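You operate a simulated robot arm through the tools that you are given. There is no shell and no other tool. Be economical: measure what you need, move in short steps, check, and stop when the job is done.

The job below is to be done with a simulated robot arm. You get a single attempt, and the scene is never put back.

## Task
Put things in order on the workbench top. At the end: the white bottle (marked "WATER") from the workbench top stands where the silver film roll (marked "SILVER") stood; the black clamp stands where the white bottle stood; the silver grease tin stands on top of the yellow pack; the silver film roll from the workbench top stands where the silver grease tin stood; whatever was shut is shut again. Leave all else as you found it, and nothing knocked over.

The check looks at the end state, three seconds after you hand in, the way a careful person would. Anything else that was tipped, shoved, dropped, spilled or broken makes it a failure.

## Robot
A 6-joint arm with a two-finger parallel gripper, fixed in place. Base frame: the origin is at the foot of the arm, x ahead of it, y to its left, z up; the work surface is at about z = 800. Lengths are in mm, angles in rad, forces in N, time in s.
With the tool pointing down near the work surface it reaches from about 240 to 640 mm from the base axis. Its first joint turns from -1.152 to 1.152 rad. Payload 2.7 kg.
The TCP is the grasp point between the finger pads, 23 mm short of the fingertips. In the tool frame z runs along the fingers and y along their closing line. The gripper opens to 94 mm. The fingers are 38 mm wide and 10 mm thick; the gripper's body (54 by 96 mm) begins 39 mm behind the TCP.
Orientation is told as [roll, pitch, yaw] about the base's x, y, z axes, in that order, counted from this pose: with the fingers straight down and closing along the base's y, the tool's x points along the base's -x, its y along +y and its z along -z.

## Interface
- The arm moves only by the tool step_arm. Its argument "increments" is a list of rows, each an object of numbers (a shift or turn left out is 0, a gripper value left out holds the last): "rx", "ry", "rz": the turn, a rotation vector about the tool's x, y, z in units of 90 degrees (1.0 is 90 degrees); "dx", "dy", "dz": the shift along the tool's x, y, z in units of 100 mm (1.0 is 100 mm); "fingers": the finger opening in m, from 0 to 0.094. In form: [{"rx": .., "ry": .., "rz": .., "dx": .., "dy": .., "dz": .., "fingers": ..}, ...]. A call has 1 to 12 rows; each row is the pose to reach, as a shift and turn from the pose commanded when the call began, along the tool's axes at that moment. A call with a number of a shift or a turn outside -1 to 1 is refused whole. Each row takes 0.2 s and may step no farther than 50 mm and 0.15 rad from the row before; otherwise, or with a gripper value out of range, the whole call is refused. A pose out of reach is approached as far as the arm can. The call stops where the force on the tool passes 40 N (or 10 N more than at its start, if that is more) or the arm is blocked; 0.2 s more then pass. The fingers move at their own pace (about 45 mm/s each) and stop on an object; they squeeze with about 29 N. The grip force told is the motor's: it shows also when the fingers shut on nothing. Time passes only in rows, and 0.2 s behind the last, so rows that repeat a pose let the fingers close. The reply holds the time, the measured pose of the TCP, the force on the tool along the base axes, the opening and the grip force, in the units named above and with some noise, with the torque about the TCP (base axes, N m) and any sound that the robot's microphone picked up, and new pictures: "views" is both (left out), scene, wrist or none.
- Cameras (640 x 400 px; columns grow to the right, rows downward): "scene" is fixed at [96.7, -452.7, 1395]; the picture's right is [0.61, -0.79, 0.00], its down [-0.57, -0.43, -0.70] and it looks along [0.55, 0.42, -0.72] (base axes); focal length 332 px, centre (320, 200). "wrist" rides on the gripper at [86, 16, -74] in the tool frame; the picture's right is [-0.18, 0.98, 0.00], its down [-0.58, -0.11, -0.81] and it looks along [-0.79, -0.15, 0.59] (tool axes); focal length 243 px, centre (320, 200). There is no depth. A picture from a camera that has moved, and an enlarged one, comes with that camera's place and axes in the base frame and with its lens. The place of the scene camera against the robot may be out by one fixed shift of up to 25 mm in any direction.
- zoom(camera, box): a new picture of the part [left, top, right, bottom] of that camera's present view, enlarged. The clock stands still meanwhile.
- job_done(): hands the job in; it is judged then, once.

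Work in short steps. Places have to be worked out from the pictures, the camera data and where the tool is seen: move nearer, look again, correct. Check each grasp and each placing, and mend what went wrong. You have 120 turns and 200 pictures in all, those below and enlarged ones among them. Open the gripper and draw the arm clear of the work before you hand the job in, unless the task says otherwise; then end with one line.

The tools are called as a command line: name --argument value ..., lists and objects as JSON in quotes. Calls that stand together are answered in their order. step_arm: Moves the arm, as the interface text tells. Its arguments: {"type":"object","properties":{"increments":{"type":"array","items":{"type":"object","properties":{"rx":{"type":"number"},"ry":{"type":"number"},"rz":{"type":"number"},"dx":{"type":"number"},"dy":{"type":"number"},"dz":{"type":"number"},"fingers":{"type":"number"}}}},"views":{"type":"string","enum":["both","scene","wrist","none"]}},"required":["increments"]} The other tools are called the same way: zoom (camera, box) takes an enlarged picture of a part of a camera's view; job_done () hands the job in.

At the start:

```text
time: 0.0
tcp_pos: [399.6, -48.6, 1083.6]
ee_rot: [0.0, -0.002, -0.001]
force: [0.2, 0.6, -0.5]
wrist_torque: [-0.04, 0.0, 0.05]
gripper_width: 94.1
grasp_force: 0.1
```

scene: 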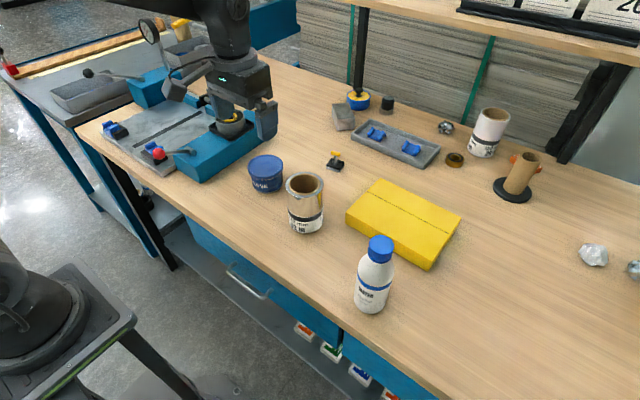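
wrist: 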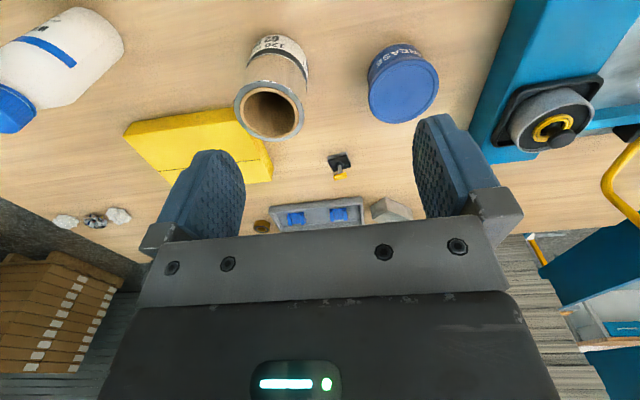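

I'll look closely at the scene first to identify the objects.

zoom --camera "scene" --box '[230, 130, 470, 320]'

zoom --camera "scene" --box '[300, 60, 560, 220]'

zoom --camera "scene" --box '[60, 0, 300, 190]'

zoom --camera "scene" --box '[180, 210, 440, 400]'

```text
2.11 times, centred on (350, 225) of scene
camera zoom: at [96.7, -452.7, 1395.0], right [0.61, -0.79, 0.0], down [-0.57, -0.43, -0.7], along [0.55, 0.42, -0.72], focal length 700 px, centre (257, 147)
```

zoom: 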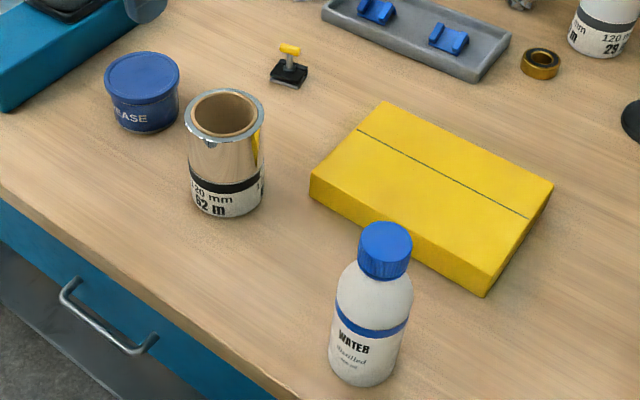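

```text
2.46 times, centred on (430, 140) of scene
camera zoom: at [96.7, -452.7, 1395.0], right [0.61, -0.79, 0.0], down [-0.57, -0.43, -0.7], along [0.55, 0.42, -0.72], focal length 818 px, centre (49, 348)
```

zoom: 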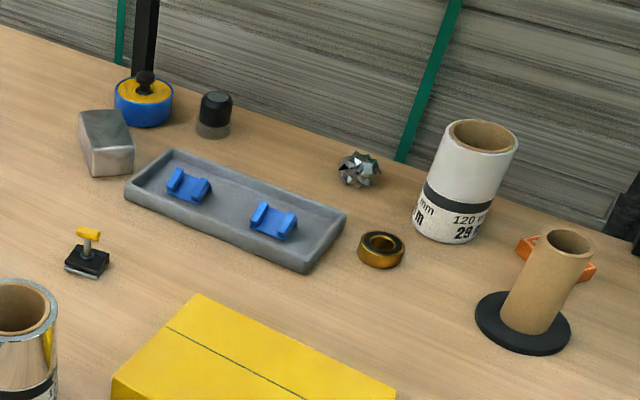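

```text
2.11 times, centred on (180, 95) of scene
camera zoom: at [96.7, -452.7, 1395.0], right [0.61, -0.79, 0.0], down [-0.57, -0.43, -0.7], along [0.55, 0.42, -0.72], focal length 700 px, centre (615, 421)
```

zoom: 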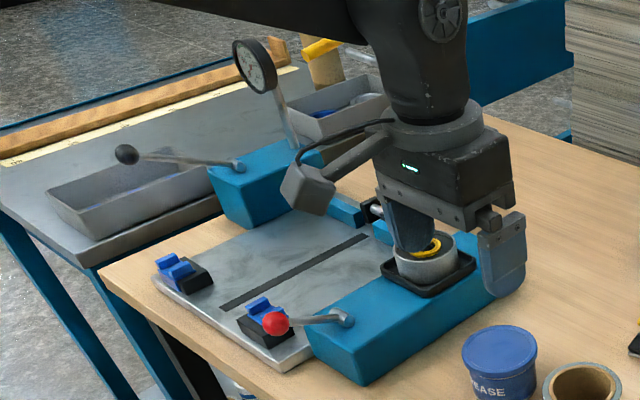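

```text
2.11 times, centred on (310, 305) of scene
camera zoom: at [96.7, -452.7, 1395.0], right [0.61, -0.79, 0.0], down [-0.57, -0.43, -0.7], along [0.55, 0.42, -0.72], focal length 700 px, centre (341, -21)
```

zoom: 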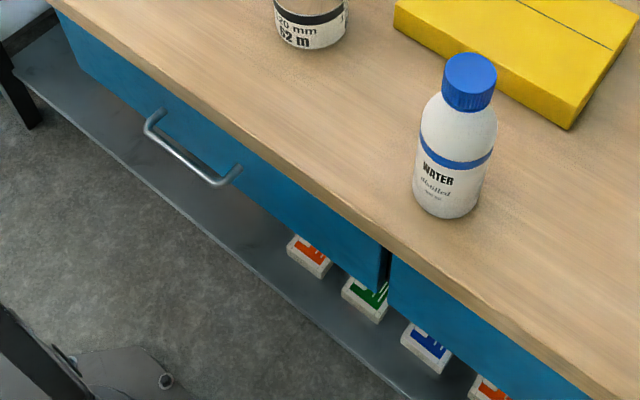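

The grease tin marked silver is not visible on the bench, so it may be in the shut drawer. I'll zoom on the handle, the small clamp and the machine to measure.

zoom --camera "scene" --box '[180, 225, 300, 325]'

zoom --camera "scene" --box '[300, 130, 380, 190]'

zoom --camera "scene" --box '[480, 140, 640, 400]'

zoom --camera "wrist" --box '[320, 0, 640, 200]'

```text
4.00 times, centred on (240, 275) of scene
camera zoom: at [96.7, -452.7, 1395.0], right [0.61, -0.79, 0.0], down [-0.57, -0.43, -0.7], along [0.55, 0.42, -0.72], focal length 1329 px, centre (640, -100)
```

zoom: 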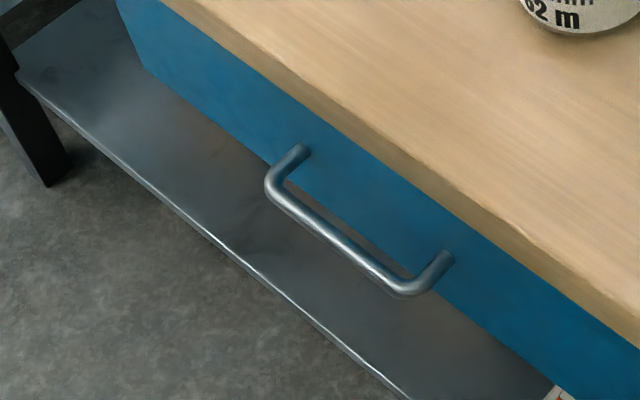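

```text
6.67 times, centred on (340, 160) of scene
camera zoom: at [96.7, -452.7, 1395.0], right [0.61, -0.79, 0.0], down [-0.57, -0.43, -0.7], along [0.55, 0.42, -0.72], focal length 2215 px, centre (187, 467)
```

zoom: 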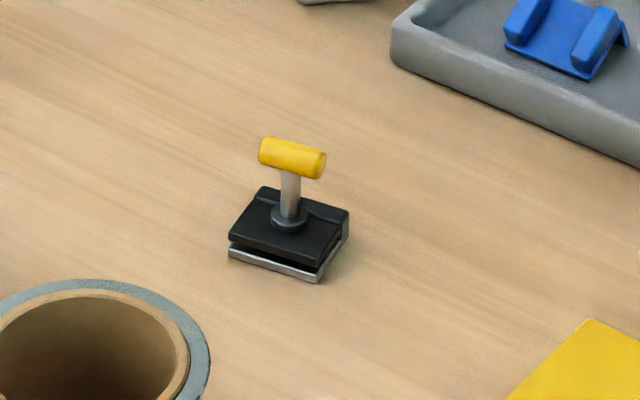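

```text
1.54 times, centred on (560, 270) of scene
camera zoom: at [96.7, -452.7, 1395.0], right [0.61, -0.79, 0.0], down [-0.57, -0.43, -0.7], along [0.55, 0.42, -0.72], focal length 511 px, centre (-49, 92)
```

zoom: 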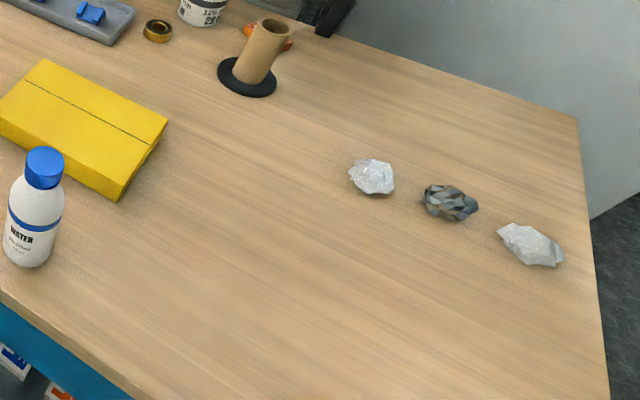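

```text
2.00 times, centred on (480, 100) of wrist
camera zoom: at [312.0, -32.3, 1156.6], right [0.18, 0.98, 0.0], down [0.58, -0.11, 0.81], along [0.79, -0.15, -0.59], focal length 485 px, centre (0, 400)
```

zoom: 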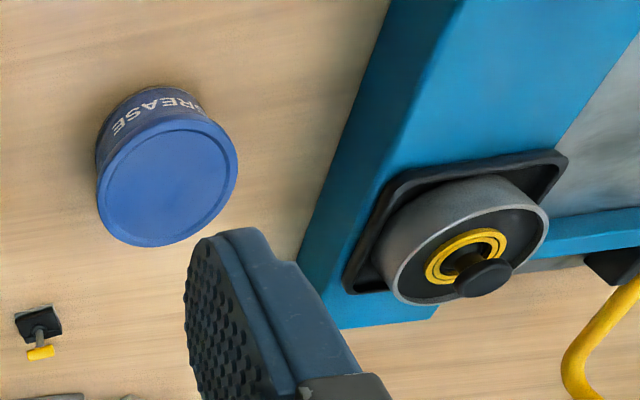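

The silver grease tin isn't on the bench, so I assume it's in the drawer, whose handle I estimate at about x≈314, y≈-50, z≈665. I'll draw back and down in front of the bench to view it with the wrist camera.

step_arm --increments '[{"dx": 0.33, "dz": 0.3}, {"dx": 0.66, "dz": 0.6}, {"dx": 1.0, "dz": 0.9}, {"dx": 1.0, "dz": 1.0}]' --views "wrist"

```text
time: 1.0
tcp_pos: [299.7, -48.8, 985.8]
ee_rot: [-0.002, -0.001, 0.0]
force: [-0.7, -0.1, 0.3]
wrist_torque: [-0.01, 0.01, 0.01]
gripper_width: 93.8
grasp_force: 0.2
camera wrist: at [211.5, -30.8, 1057.5], right [0.18, 0.98, 0.0], down [0.58, -0.11, 0.81], along [0.79, -0.15, -0.59], focal length 243 px, centre (320, 200)
```

wrist: 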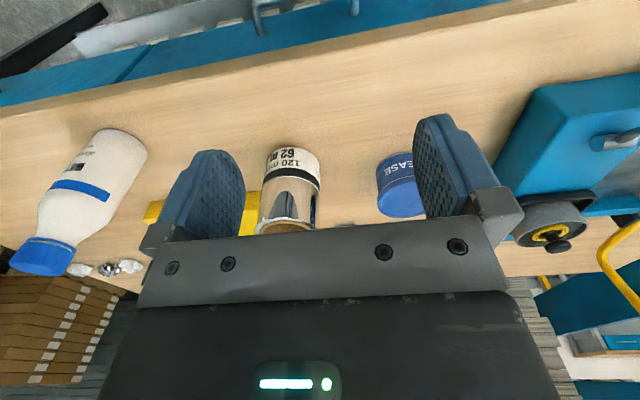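

The handle shows at the top of the picture. I go further down and back for a better look.

step_arm --increments '[{"dx": 0.1, "dz": 0.4}, {"dx": 0.2, "dz": 0.8}, {"dx": 0.3, "dz": 1.0}]' --views "both"

```text
time: 1.8
tcp_pos: [269.9, -49.2, 885.7]
ee_rot: [-0.003, -0.003, 0.0]
force: [0.5, 0.4, -0.9]
wrist_torque: [0.0, -0.02, -0.01]
gripper_width: 93.9
grasp_force: 0.1
camera wrist: at [182.5, -32.4, 957.8], right [0.19, 0.98, 0.0], down [0.58, -0.11, 0.81], along [0.79, -0.15, -0.59], focal length 243 px, centre (320, 200)
```

scene: 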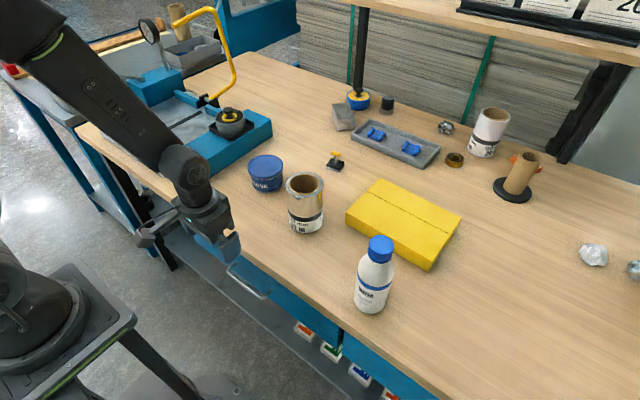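
wrist: 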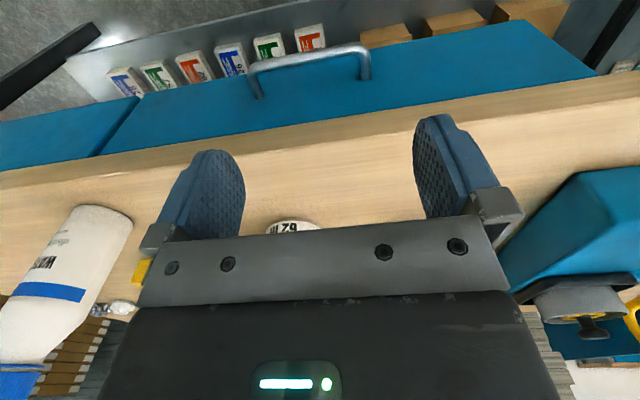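

Triangulated: table edge x≈317, drawer face x≈319, handle bar at x≈289, z≈703, y from -128 to -12. I yaw the gripper 90° so the fingers close along x.

step_arm --increments '[{"rz": 0.09}, {"rz": 0.18}, {"rz": 0.27}, {"rz": 0.36}, {"rz": 0.45}, {"rz": 0.54}, {"rz": 0.63}, {"rz": 0.72}, {"rz": 0.81}, {"rz": 0.9, "dx": 0.07, "dy": -0.25}, {"rz": 1.0, "dx": 0.15, "dy": -0.5}]' --views "wrist"

```text
refused: row 11 steps farther than a row can; nothing moved
```

Last row was too large; same motion with finer spacing.

step_arm --increments '[{"rz": 0.09}, {"rz": 0.18}, {"rz": 0.27}, {"rz": 0.36}, {"rz": 0.45}, {"rz": 0.54}, {"rz": 0.63}, {"rz": 0.72}, {"rz": 0.815}, {"rz": 0.908, "dx": 0.07, "dy": -0.25}, {"rz": 1.0, "dx": 0.15, "dy": -0.5}]' --views "wrist"

```text
time: 4.2
tcp_pos: [254.0, -100.2, 883.7]
ee_rot: [0.003, -0.001, -1.574]
force: [0.2, -0.6, 1.1]
wrist_torque: [0.02, 0.01, 0.02]
gripper_width: 94.0
grasp_force: 0.1
camera wrist: at [269.0, -13.2, 957.0], right [0.98, -0.19, 0.0], down [-0.11, -0.58, 0.81], along [-0.15, -0.79, -0.59], focal length 243 px, centre (320, 200)
```

wrist: 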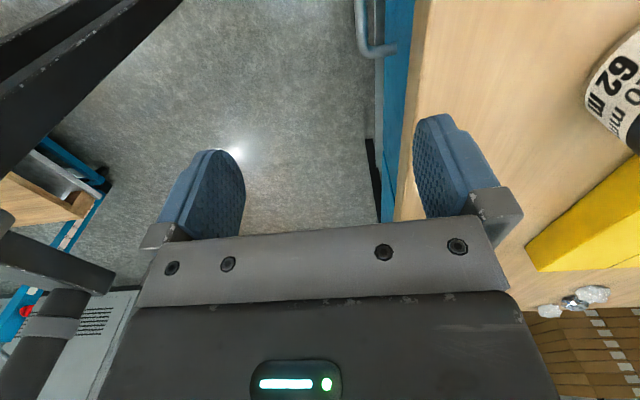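

Bar back is at about x≈294 and the face at ≈320, so the inner finger (x≈301–311) fits in between. I descend in stages.

step_arm --increments '[{"dz": 0.4}, {"dz": 0.8}, {"dz": 1.0}]' --views "wrist"

zoom --camera "scene" --box '[140, 180, 340, 320]'

```text
time: 5.0
tcp_pos: [256.8, -99.7, 782.4]
ee_rot: [0.003, -0.001, -1.572]
force: [0.3, 0.5, 1.2]
wrist_torque: [-0.01, -0.01, -0.01]
gripper_width: 94.0
grasp_force: 0.0
camera wrist: at [271.5, -12.3, 856.9], right [0.98, -0.18, 0.0], down [-0.11, -0.58, 0.81], along [-0.15, -0.79, -0.59], focal length 243 px, centre (320, 200)
```

wrist: 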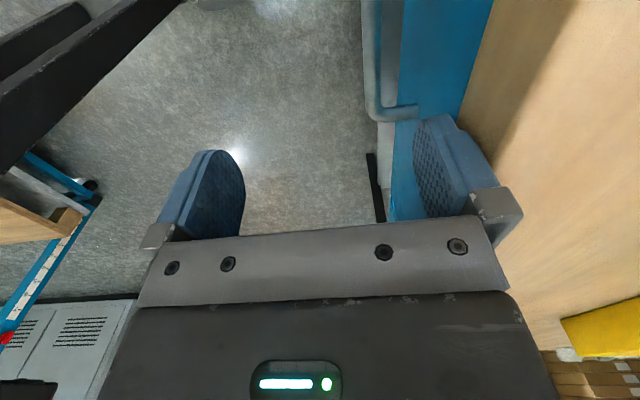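

```text
2.86 times, centred on (240, 250) of scene
camera zoom: at [96.6, -452.7, 1395.0], right [0.61, -0.79, 0.0], down [-0.57, -0.43, -0.7], along [0.55, 0.42, -0.72], focal length 949 px, centre (549, 57)
```

zoom: 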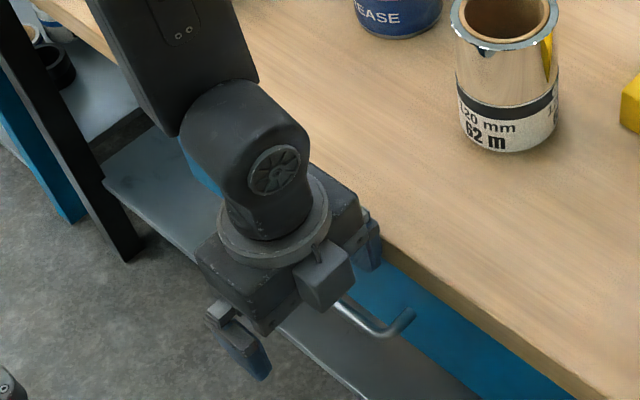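

The bar's right bend is at y≈-120, so I shift to y≈-75 and descend around the bar.

step_arm --increments '[{"dx": 0.25, "dy": -0.01}, {"dx": 0.25, "dy": -0.01, "dz": 0.25}, {"dx": 0.25, "dy": -0.01, "dz": 0.5}, {"dx": 0.25, "dy": -0.01, "dz": 0.7}]' --views "both"

```text
time: 6.0
tcp_pos: [256.3, -76.5, 713.7]
ee_rot: [0.001, -0.002, -1.572]
force: [0.8, -0.7, -0.4]
wrist_torque: [-0.03, 0.0, 0.0]
gripper_width: 93.7
grasp_force: 0.1
camera wrist: at [270.7, 11.0, 786.3], right [0.98, -0.19, 0.0], down [-0.11, -0.58, 0.81], along [-0.15, -0.79, -0.59], focal length 243 px, centre (320, 200)
```

scene: 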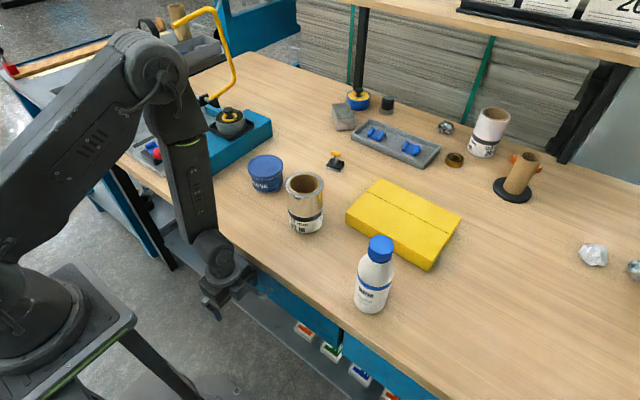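
wrist: 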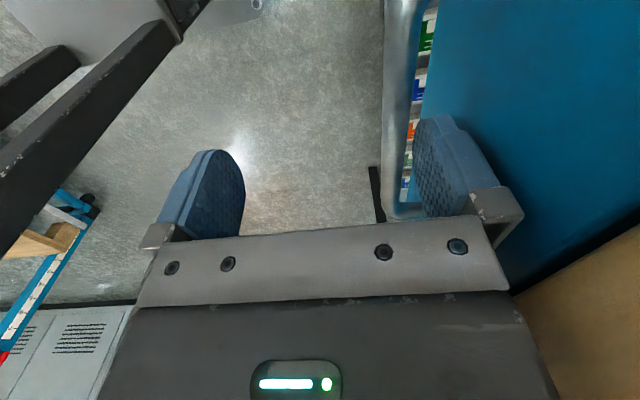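

The inner finger is behind the bar. I lower slightly and pull towards -x.

step_arm --increments '[{"dz": 0.08}, {"dz": 0.08, "dy": -0.15}, {"dz": 0.08, "dy": -0.3}, {"dz": 0.08, "dy": -0.45}, {"dz": 0.08, "dy": -0.6}]' --views "both"

```text
time: 7.2
tcp_pos: [195.6, -75.3, 704.4]
ee_rot: [0.001, 0.0, -1.572]
force: [0.0, -1.1, -0.3]
wrist_torque: [-0.01, 0.02, 0.0]
gripper_width: 93.6
grasp_force: 0.2
camera wrist: at [209.9, 12.0, 778.4], right [0.98, -0.18, 0.0], down [-0.11, -0.58, 0.81], along [-0.15, -0.79, -0.59], focal length 243 px, centre (320, 200)
```

scene: 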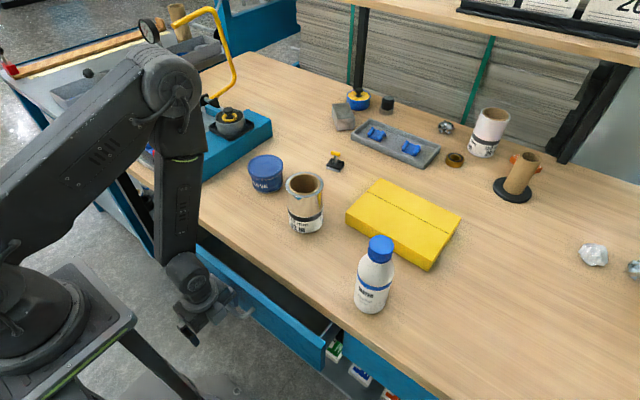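
wrist: 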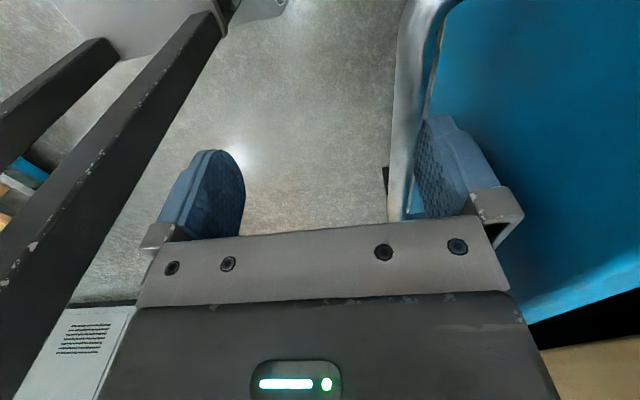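

The drawer slides freely and the arm still reaches well. I keep pulling.

step_arm --increments '[{"dy": -0.15}, {"dy": -0.3}, {"dy": -0.45}, {"dy": -0.6}, {"dy": -0.75}]' --views "both"

```text
time: 8.4
tcp_pos: [133.9, -82.6, 690.0]
ee_rot: [0.013, -0.006, -1.572]
force: [34.0, 5.4, 15.9]
wrist_torque: [-0.14, 2.54, -0.71]
gripper_width: 78.9
grasp_force: 0.0
out of reach, approached as far as the arm can: row 4, 5
camera wrist: at [148.5, 4.6, 763.0], right [0.98, -0.18, 0.01], down [-0.12, -0.58, 0.81], along [-0.14, -0.8, -0.59], focal length 243 px, centre (320, 200)
```

scene: 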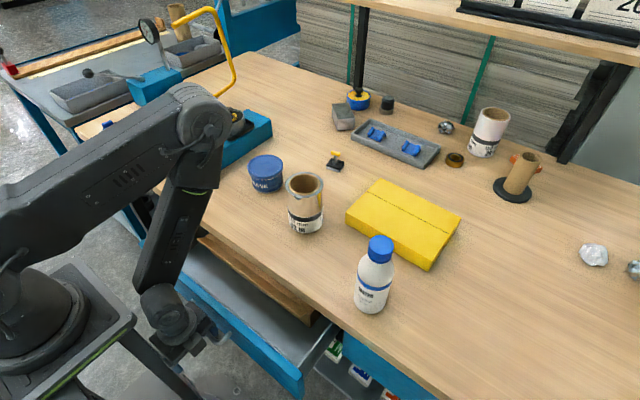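
wrist: 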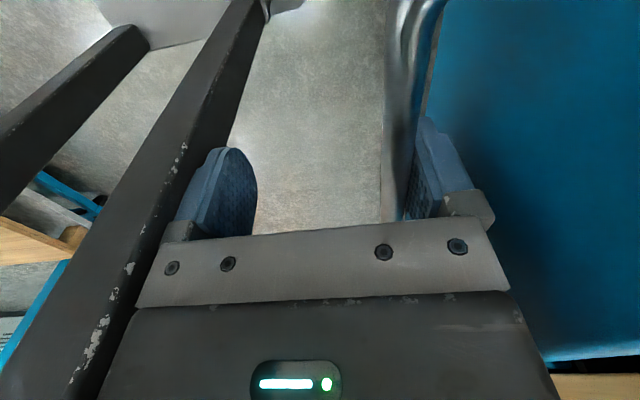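

The arm reached its limit, with the drawer open about 110–120 mm. I back off a little to relieve the force before lifting.

step_arm --increments '[{"dy": 0.1}, {"dy": 0.2}]' --views "wrist"

```text
time: 9.0
tcp_pos: [148.2, -81.4, 690.3]
ee_rot: [-0.004, -0.003, -1.573]
force: [-0.7, 0.3, -0.1]
wrist_torque: [-0.01, 0.0, -0.02]
gripper_width: 94.1
grasp_force: 0.0
camera wrist: at [163.3, 5.6, 763.5], right [0.98, -0.19, 0.0], down [-0.11, -0.58, 0.81], along [-0.15, -0.79, -0.59], focal length 243 px, centre (320, 200)
```

wrist: 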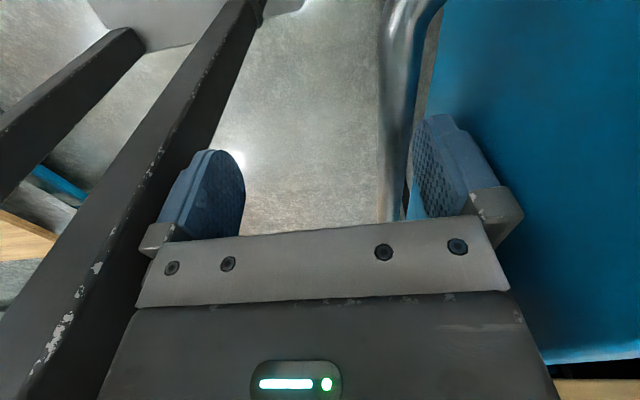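

Forces are relieved. I lift straight out of the handle and up.

step_arm --increments '[{"dz": -0.3}, {"dz": -0.6}, {"dz": -1.0}]' --views "none"

step_arm --increments '[{"dz": -0.4}, {"dz": -0.8, "dy": 0.2}, {"dz": -1.0, "dy": 0.4}]' --views "both"

```text
time: 9.8
tcp_pos: [179.6, -97.6, 748.0]
ee_rot: [-0.001, -0.004, -1.572]
force: [0.2, -0.2, -0.6]
wrist_torque: [-0.01, -0.01, -0.02]
gripper_width: 94.1
grasp_force: 0.1
out of reach, approached as far as the arm can: row 1, 2, 3
```

```text
time: 10.6
tcp_pos: [220.4, -95.2, 848.1]
ee_rot: [-0.001, 0.003, -1.572]
force: [0.0, 0.4, -0.7]
wrist_torque: [-0.04, 0.03, -0.03]
gripper_width: 94.2
grasp_force: 0.0
out of reach, approached as far as the arm can: row 1, 2, 3
camera wrist: at [235.1, -8.0, 920.8], right [0.98, -0.19, 0.0], down [-0.11, -0.58, 0.81], along [-0.15, -0.79, -0.59], focal length 243 px, centre (320, 200)
```

scene: 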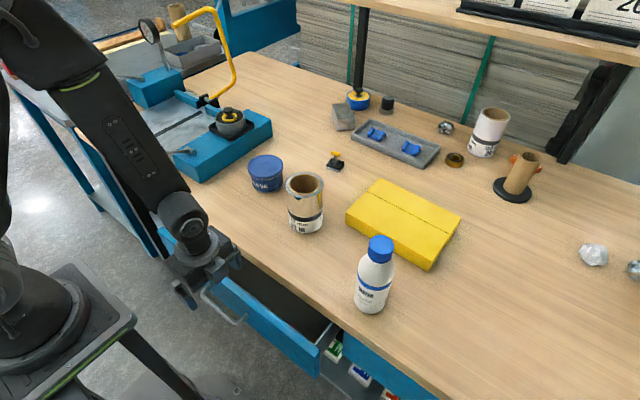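
wrist: 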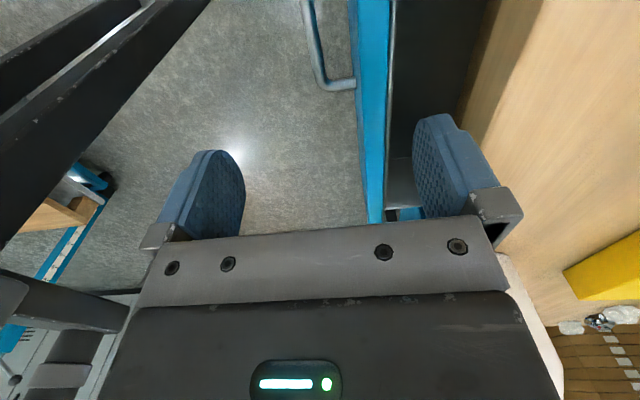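

The drawer was pushed back somewhat while lifting. I'll zoom at the opening.

zoom --camera "scene" --box '[190, 230, 370, 400]'

```text
2.35 times, centred on (280, 315) of scene
camera zoom: at [96.7, -452.7, 1395.0], right [0.61, -0.79, 0.0], down [-0.57, -0.43, -0.7], along [0.55, 0.42, -0.72], focal length 782 px, centre (414, -71)
```

zoom: 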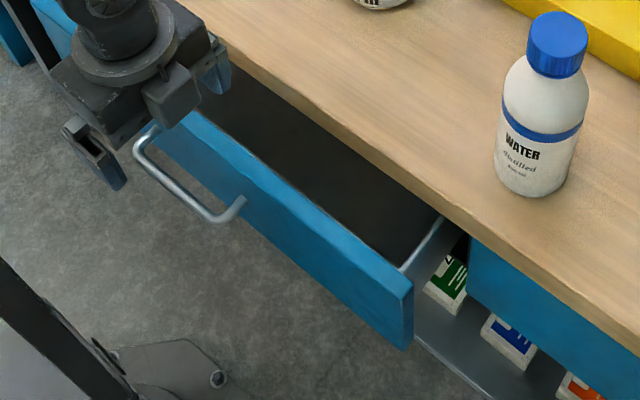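

I'll close the fingers and go to y≈-230 above the opening, to hook behind the panel's top edge and pull it farther.

step_arm --increments '[{"dx": -0.3, "dy": 0.3, "fingers": 0.0}, {"dx": -0.6, "dy": 0.5}, {"dx": -0.9, "dy": 0.7}, {"dx": -1.0, "dy": 0.7}]' --views "none"

step_arm --increments '[{"dx": -0.35}]' --views "both"

```text
time: 11.6
tcp_pos: [290.5, -195.6, 846.4]
ee_rot: [0.003, -0.003, -1.57]
force: [0.1, -0.3, -1.3]
wrist_torque: [0.01, -0.01, 0.0]
gripper_width: 5.1
grasp_force: 0.0
```

```text
time: 12.0
tcp_pos: [290.7, -230.9, 846.2]
ee_rot: [0.001, -0.002, -1.57]
force: [0.2, 0.0, -0.2]
wrist_torque: [0.05, 0.0, -0.01]
gripper_width: 0.2
grasp_force: 29.1
camera wrist: at [305.6, -143.8, 918.0], right [0.98, -0.18, 0.0], down [-0.11, -0.58, 0.81], along [-0.15, -0.79, -0.59], focal length 243 px, centre (320, 200)
```

scene: 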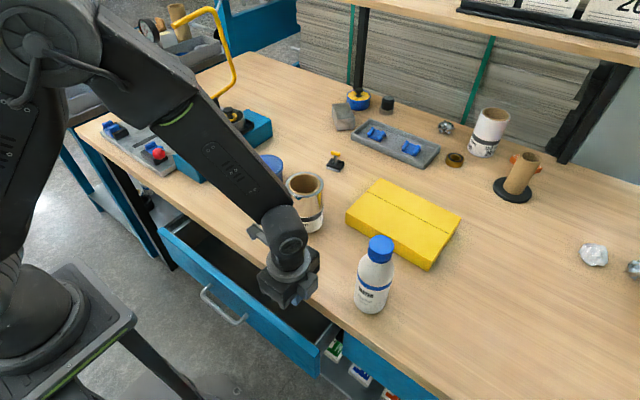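
wrist: 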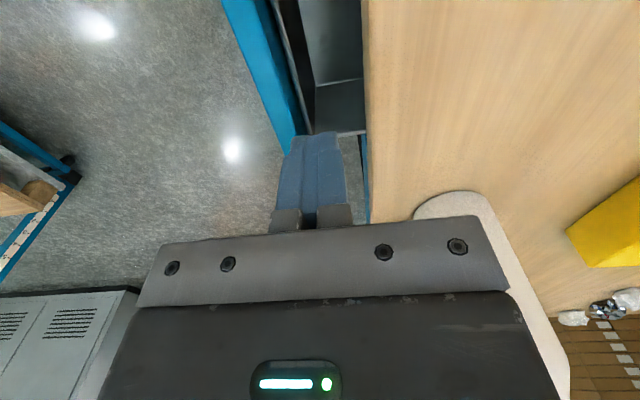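

Opening is x≈275–315 here. I shift to x≈295, y≈-213 and lower the closed fingers behind the panel, keeping the gripper body above the table.

step_arm --increments '[{"dx": 0.18, "dy": 0.04}, {"dx": 0.18, "dy": 0.04, "dz": 0.3}, {"dx": 0.18, "dy": 0.04, "dz": 0.6}, {"dx": 0.18, "dy": 0.04, "dz": 0.79}]' --views "both"

```text
time: 13.0
tcp_pos: [295.8, -212.6, 767.4]
ee_rot: [0.0, -0.003, -1.571]
force: [0.2, -0.8, -0.1]
wrist_torque: [0.0, 0.06, 0.0]
gripper_width: 0.0
grasp_force: 29.1
camera wrist: at [310.3, -124.8, 841.0], right [0.98, -0.18, 0.0], down [-0.11, -0.58, 0.81], along [-0.15, -0.79, -0.59], focal length 243 px, centre (320, 200)
```

scene: 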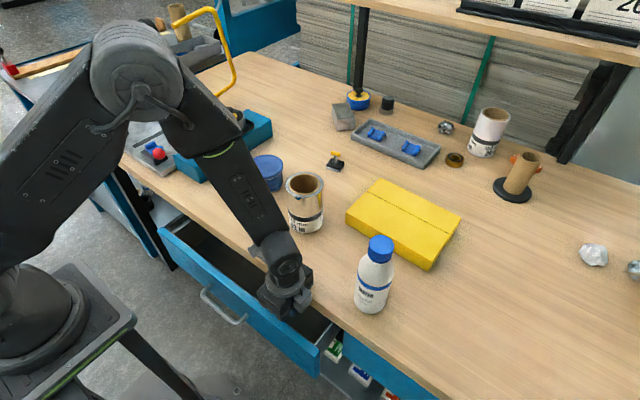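
wrist: 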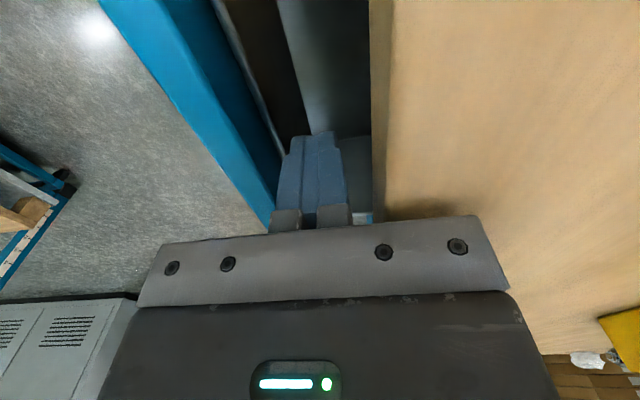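

Fingers are inside behind the panel. I pull along -x.

step_arm --increments '[{"dy": -0.15}, {"dy": -0.3}, {"dy": -0.4}, {"dy": -0.5, "dz": 0.1}, {"dy": -0.65, "dz": 0.1}, {"dy": -0.8, "dz": 0.1}, {"dy": -0.95, "dz": 0.1}]' --views "both"

```text
time: 14.0
tcp_pos: [248.8, -212.7, 763.6]
ee_rot: [0.006, -0.004, -1.571]
force: [-1.4, 2.8, 13.4]
wrist_torque: [0.28, 0.17, 0.01]
gripper_width: 0.0
grasp_force: 28.9
stopped in row 4: the force on the tool passed its limit at 66 N (the readings are from after the stop); the commanded pose is now the measured one
camera wrist: at [263.5, -125.8, 835.6], right [0.98, -0.18, 0.0], down [-0.11, -0.58, 0.81], along [-0.15, -0.79, -0.59], focal length 243 px, centre (320, 200)
```

scene: 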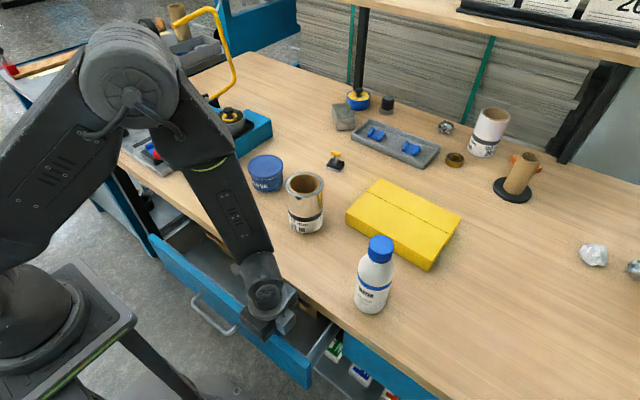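
wrist: 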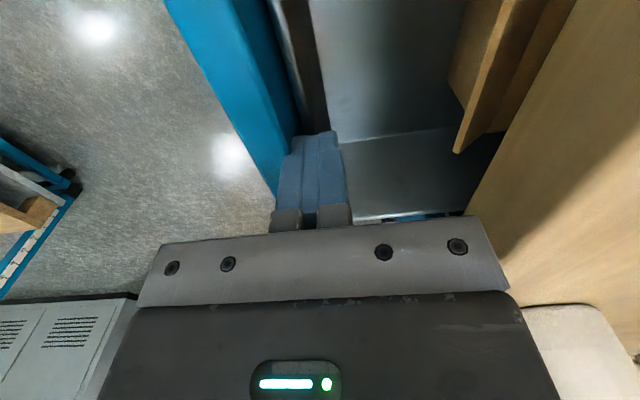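

Lowering touched something at fingertip height, so I go back up a few mm and keep pulling at that height.

step_arm --increments '[{"dz": -0.05}, {"dz": -0.05, "dy": -0.15}, {"dz": -0.05, "dy": -0.3}, {"dz": -0.05, "dy": -0.45}, {"dz": -0.05, "dy": -0.6}]' --views "both"

```text
time: 15.2
tcp_pos: [187.3, -214.0, 765.5]
ee_rot: [0.002, -0.002, -1.572]
force: [-0.6, 0.8, 0.0]
wrist_torque: [0.0, 0.05, 0.0]
gripper_width: 0.0
grasp_force: 29.5
camera wrist: at [202.5, -126.6, 839.6], right [0.98, -0.18, 0.0], down [-0.11, -0.58, 0.81], along [-0.15, -0.79, -0.59], focal length 243 px, centre (320, 200)
```

scene: 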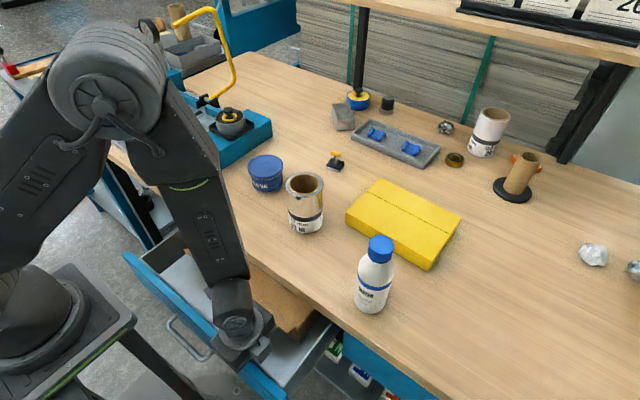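
wrist: 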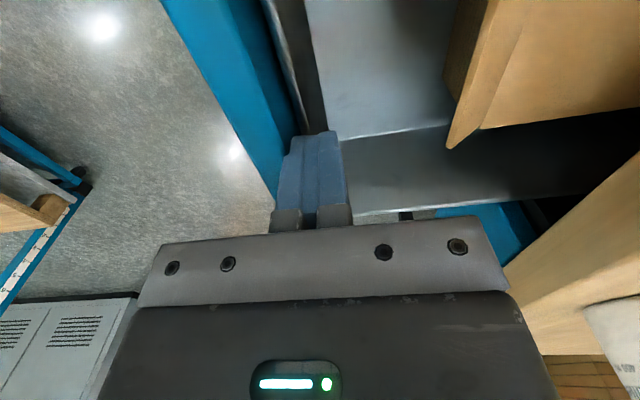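

It slides well. I pull on further and watch the force.

step_arm --increments '[{"dy": -0.15}, {"dy": -0.3}, {"dy": -0.45}, {"dy": -0.6}]' --views "both"

```text
time: 16.1
tcp_pos: [145.8, -214.2, 766.1]
ee_rot: [0.009, -0.009, -1.567]
force: [17.9, 15.4, -1.4]
wrist_torque: [0.07, -0.14, -0.48]
gripper_width: 0.2
grasp_force: 29.0
stopped in row 4: the force on the tool passed its limit at 73 N (the readings are from after the stop); the commanded pose is now the measured one
camera wrist: at [159.4, -125.7, 838.9], right [0.98, -0.18, 0.01], down [-0.11, -0.57, 0.81], along [-0.14, -0.8, -0.59], focal length 243 px, centre (320, 200)
```

scene: 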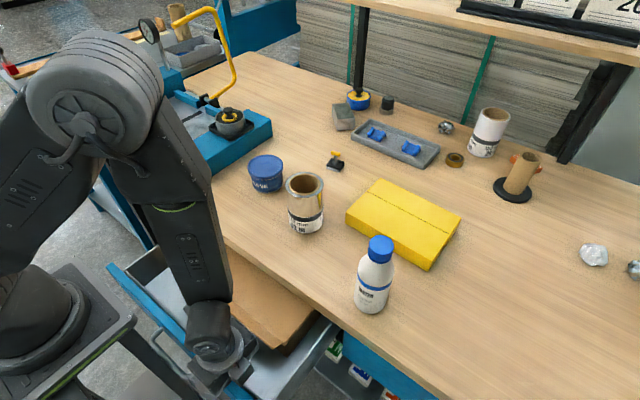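
wrist: 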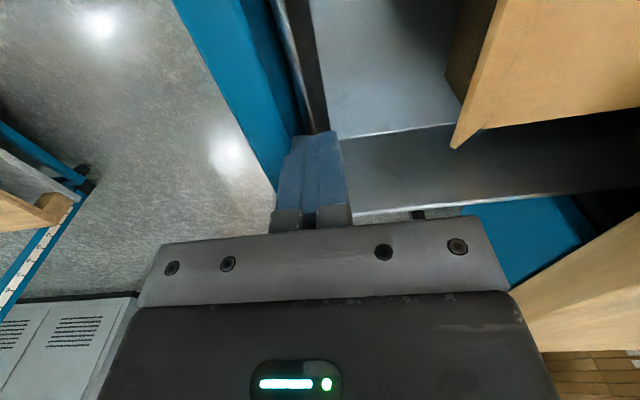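

It stopped at x≈146, probably the drawer's end stop. I relieve slightly, lift out and move to get a view in.

step_arm --increments '[{"dy": 0.08}, {"dy": 0.08, "dz": -0.4}, {"dy": 0.2, "dz": -0.8}, {"dy": 0.4, "dz": -1.0}, {"dy": 0.6, "dz": -1.0}, {"dy": 0.9, "dz": -1.0}]' --views "none"

step_arm --increments '[{"dy": 0.3, "dz": -0.3}, {"dy": 0.6, "dz": -0.6}, {"dy": 0.9, "dz": -0.9}]' --views "scene"

zoom --camera "scene" --box '[90, 210, 350, 400]'

```text
time: 17.5
tcp_pos: [235.1, -213.1, 865.8]
ee_rot: [0.01, -0.008, -1.568]
force: [-0.1, 1.2, -0.2]
wrist_torque: [0.02, 0.03, -0.01]
gripper_width: 0.0
grasp_force: 28.6
```

```text
time: 18.3
tcp_pos: [324.0, -212.4, 959.9]
ee_rot: [0.008, -0.008, -1.566]
force: [-0.7, -0.1, 0.3]
wrist_torque: [0.03, -0.03, 0.05]
gripper_width: 0.0
grasp_force: 29.5
```

scene: 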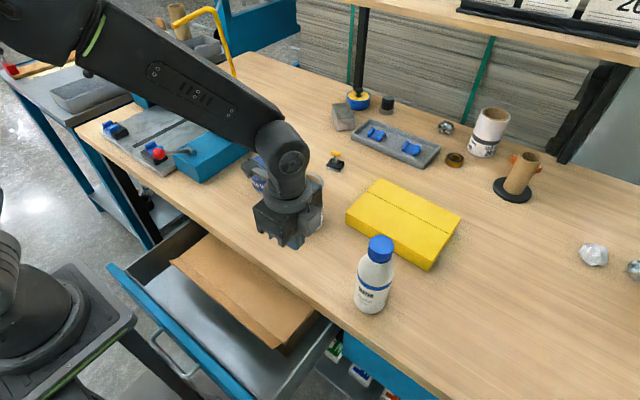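

```text
2.11 times, centred on (220, 305) of scene
camera zoom: at [96.6, -452.7, 1395.0], right [0.61, -0.79, 0.0], down [-0.57, -0.43, -0.7], along [0.55, 0.42, -0.72], focal length 700 px, centre (530, -21)
```

zoom: 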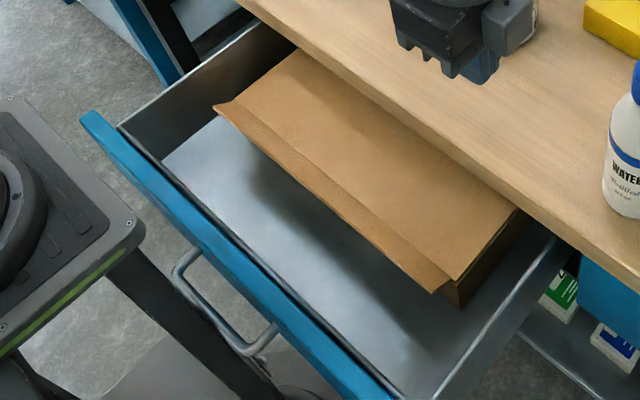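

The drawer holds a cardboard box with a lid; the grease tin might be inside it or behind it. I turn the gripper back to yaw 0 and look from the front with the wrist camera.

step_arm --increments '[{"rz": -0.09, "dz": -0.1}, {"rz": -0.18, "dz": -0.2}, {"rz": -0.27, "dz": -0.3, "dx": 0.2}, {"rz": -0.36, "dz": -0.3, "dx": 0.4}, {"rz": -0.45, "dz": -0.3, "dx": 0.6}, {"rz": -0.54, "dz": -0.3, "dx": 0.8}, {"rz": -0.63, "dz": -0.3, "dx": 1.0}, {"rz": -0.72, "dz": -0.3, "dx": 1.0, "dy": -0.2}, {"rz": -0.815, "dz": -0.3, "dx": 1.0, "dy": -0.4}, {"rz": -0.908, "dz": -0.3, "dx": 1.0, "dy": -0.6}, {"rz": -1.0, "dz": -0.3, "dx": 1.0, "dy": -0.7}]' --views "both"

```text
time: 20.7
tcp_pos: [252.1, -110.0, 985.8]
ee_rot: [-0.009, -0.01, 0.008]
force: [-0.9, 0.5, -0.5]
wrist_torque: [-0.02, -0.03, 0.0]
gripper_width: 0.0
grasp_force: 29.2
camera wrist: at [163.5, -94.4, 1058.3], right [0.18, 0.98, -0.01], down [0.58, -0.1, 0.81], along [0.8, -0.15, -0.58], focal length 243 px, centre (320, 200)
```

scene: 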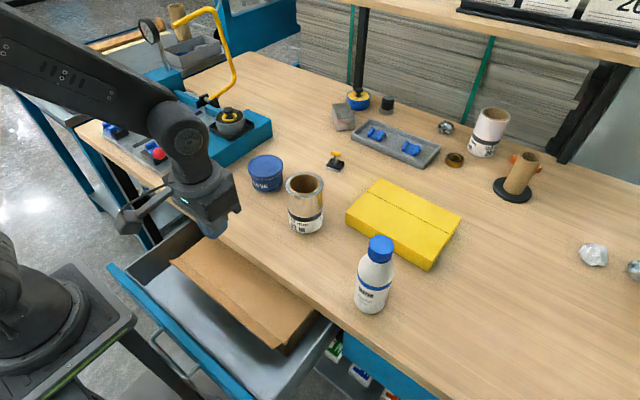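
wrist: 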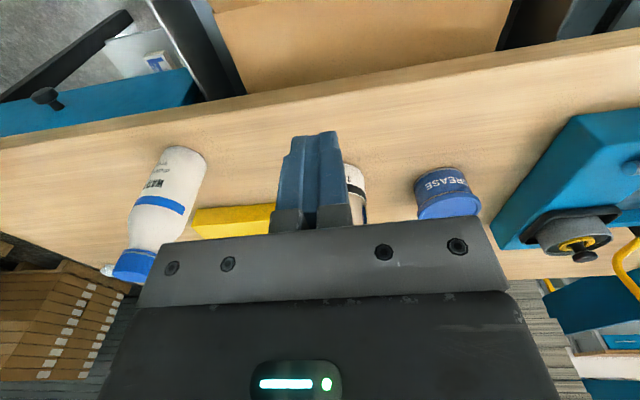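

I pitch the tool so the camera looks more steeply into the drawer.

step_arm --increments '[{"ry": 0.09, "dx": -0.1, "dz": -0.1}, {"ry": 0.18, "dx": -0.2, "dz": -0.2}, {"ry": 0.27, "dx": -0.2, "dz": -0.2}, {"ry": 0.36, "dx": -0.2, "dz": -0.2}, {"ry": 0.45, "dx": -0.2, "dz": -0.2}]' --views "wrist"

```text
time: 21.9
tcp_pos: [270.9, -111.0, 1007.8]
ee_rot: [-0.011, 0.701, -0.002]
force: [-0.5, -0.7, -0.5]
wrist_torque: [-0.02, -0.01, 0.01]
gripper_width: 0.0
grasp_force: 29.5
camera wrist: at [252.2, -93.5, 1117.9], right [0.14, 0.98, -0.13], down [0.96, -0.1, 0.24], along [0.22, -0.16, -0.96], focal length 243 px, centre (320, 200)
```

wrist: 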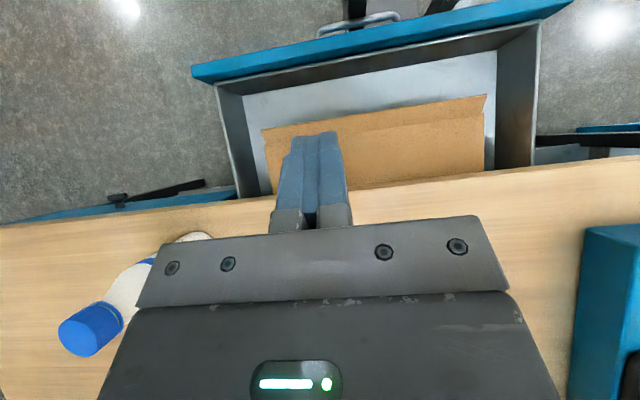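

Clear view of the drawer. I zoom on the box.

zoom --camera "wrist" --box '[190, 0, 570, 220]'

zoom --camera "scene" --box '[150, 220, 350, 370]'

```text
1.68 times, centred on (380, 110) of wrist
camera zoom: at [252.2, -93.5, 1117.9], right [0.14, 0.98, -0.13], down [0.96, -0.1, 0.24], along [0.22, -0.16, -0.96], focal length 409 px, centre (219, 352)
```

zoom: 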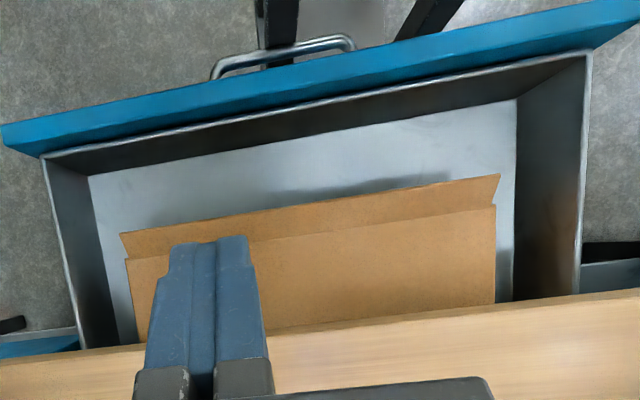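

```text
2.67 times, centred on (250, 295) of scene
camera zoom: at [96.6, -452.7, 1395.0], right [0.61, -0.79, 0.0], down [-0.57, -0.43, -0.7], along [0.55, 0.42, -0.72], focal length 886 px, centre (507, -53)
```

zoom: 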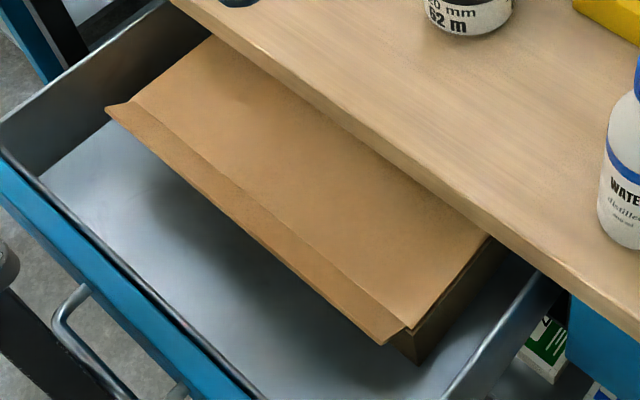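

I'll lower with the tool upright for an oblique view at the box front to see its lid and heights.

step_arm --increments '[{"ry": -0.09, "dz": 0.2}, {"ry": -0.18, "dz": 0.4}, {"ry": -0.27, "dz": 0.6}, {"ry": -0.36, "dz": 0.8}, {"ry": -0.45, "dz": 1.0, "dx": -0.3}]' --views "wrist"

```text
time: 23.1
tcp_pos: [230.8, -111.5, 911.2]
ee_rot: [-0.01, -0.009, 0.002]
force: [0.8, -0.2, -0.4]
wrist_torque: [0.01, 0.0, 0.02]
gripper_width: 0.0
grasp_force: 28.6
camera wrist: at [142.9, -94.6, 983.9], right [0.18, 0.98, -0.01], down [0.57, -0.1, 0.81], along [0.8, -0.15, -0.58], focal length 243 px, centre (320, 200)
```

wrist: 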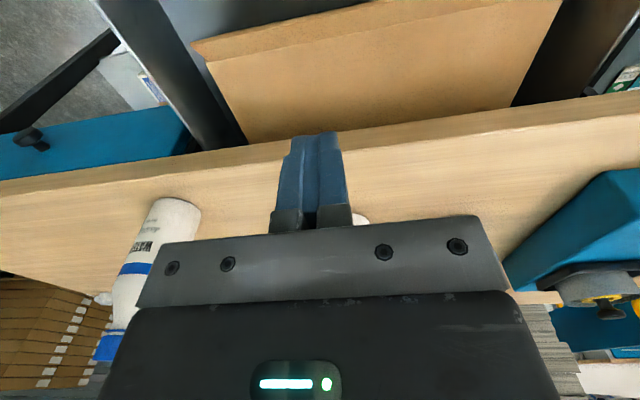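

The box lid is ~726 mm high with a lip, and the box only ~60 mm tall; the roll (~100 tall) would hardly fit inside. Before touching the box, I'll scan the rest of the bench for the silver tin.

step_arm --increments '[{"dz": -0.4}, {"dx": -0.2, "dy": 0.2, "dz": -0.7}, {"dx": -0.4, "dy": 0.4, "dz": -1.0}, {"dx": -0.7, "dy": 0.7, "dz": -1.0}, {"dx": -1.0, "dy": 1.0, "dz": -1.0}]' --views "none"

step_arm --increments '[{"rz": -0.09, "dz": -0.2}, {"rz": -0.18, "dz": -0.4}, {"rz": -0.27, "dz": -0.6}, {"rz": -0.36, "dz": -0.8}, {"rz": -0.45, "dz": -1.0}, {"rz": -0.54, "dz": -1.0}, {"rz": -0.63, "dz": -1.0}]' --views "both"

```text
time: 24.3
tcp_pos: [329.1, -12.3, 1010.2]
ee_rot: [-0.009, -0.006, 0.004]
force: [0.6, 0.1, 0.4]
wrist_torque: [-0.02, 0.03, -0.01]
gripper_width: 0.0
grasp_force: 28.9
```

```text
time: 25.9
tcp_pos: [328.7, -11.2, 1110.0]
ee_rot: [-0.01, 0.002, 0.997]
force: [-0.1, 0.3, -0.2]
wrist_torque: [0.0, 0.03, 0.0]
gripper_width: 0.0
grasp_force: 28.2
camera wrist: at [266.0, -72.9, 1183.5], right [-0.72, 0.69, -0.01], down [0.4, 0.43, 0.81], along [0.56, 0.58, -0.59], focal length 243 px, centre (320, 200)
```

scene: 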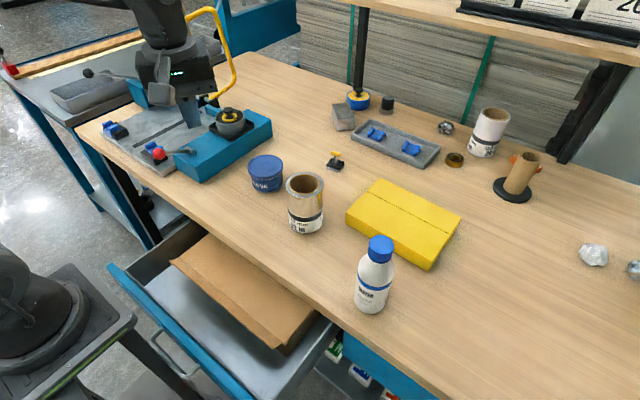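
wrist: 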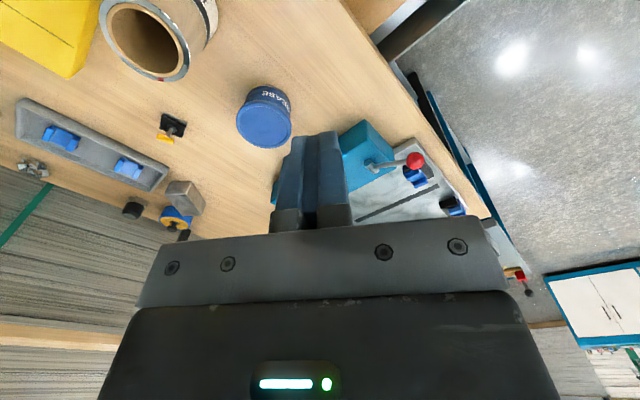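

No silver tin here. Zoom on the roll and other candidate details.

zoom --camera "scene" --box '[240, 145, 340, 245]'

zoom --camera "scene" --box '[320, 80, 420, 140]'

zoom --camera "scene" --box '[100, 210, 360, 400]'

```text
4.00 times, centred on (290, 195) of scene
camera zoom: at [96.7, -452.7, 1395.0], right [0.61, -0.79, 0.0], down [-0.57, -0.43, -0.7], along [0.55, 0.42, -0.72], focal length 1329 px, centre (440, 220)
```

zoom: 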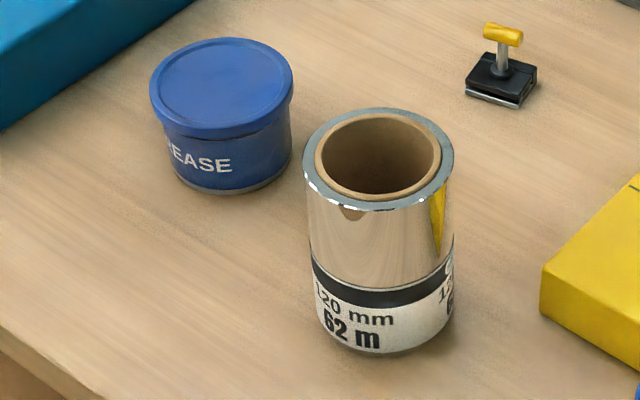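

```text
6.40 times, centred on (370, 110) of scene
camera zoom: at [96.7, -452.7, 1395.0], right [0.61, -0.79, 0.0], down [-0.57, -0.43, -0.7], along [0.55, 0.42, -0.72], focal length 2126 px, centre (0, 776)
```

zoom: 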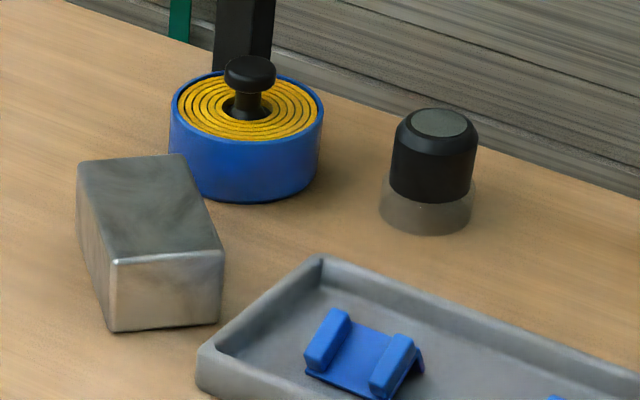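

```text
2.11 times, centred on (230, 305) of scene
camera zoom: at [96.7, -452.7, 1395.0], right [0.61, -0.79, 0.0], down [-0.57, -0.43, -0.7], along [0.55, 0.42, -0.72], focal length 700 px, centre (510, -21)
```

zoom: 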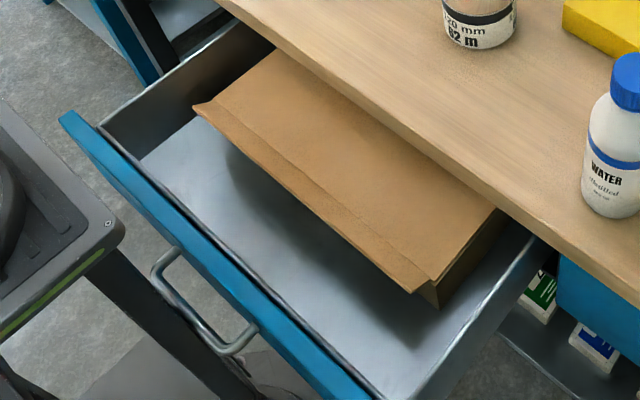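

The roll is about 118 mm tall, so the tin's spot must be tall enough for it. I scan further: full left (+y) first.

step_arm --increments '[{"rz": -0.09, "dx": -0.2}, {"rz": -0.18, "dx": -0.4}, {"rz": -0.27, "dx": -0.6}, {"rz": -0.36, "dx": -0.6}]' --views "wrist"

```text
time: 26.9
tcp_pos: [361.9, 41.0, 1109.7]
ee_rot: [-0.006, 0.008, 1.562]
force: [-0.2, 0.8, -0.5]
wrist_torque: [0.02, 0.0, 0.02]
gripper_width: 0.0
grasp_force: 28.6
camera wrist: at [342.2, -44.7, 1183.5], right [-0.98, 0.19, -0.01], down [0.11, 0.59, 0.8], along [0.16, 0.79, -0.6], focal length 243 px, centre (320, 200)
```

wrist: 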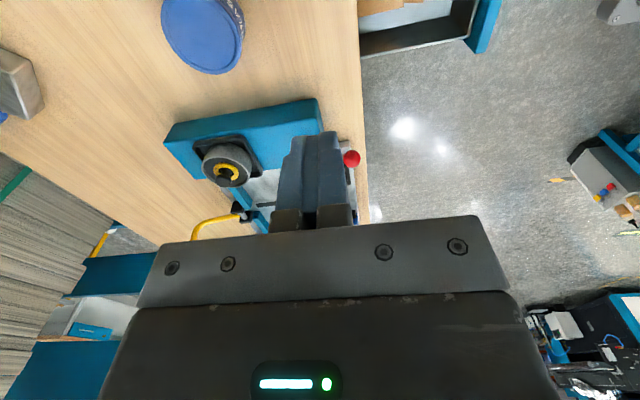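

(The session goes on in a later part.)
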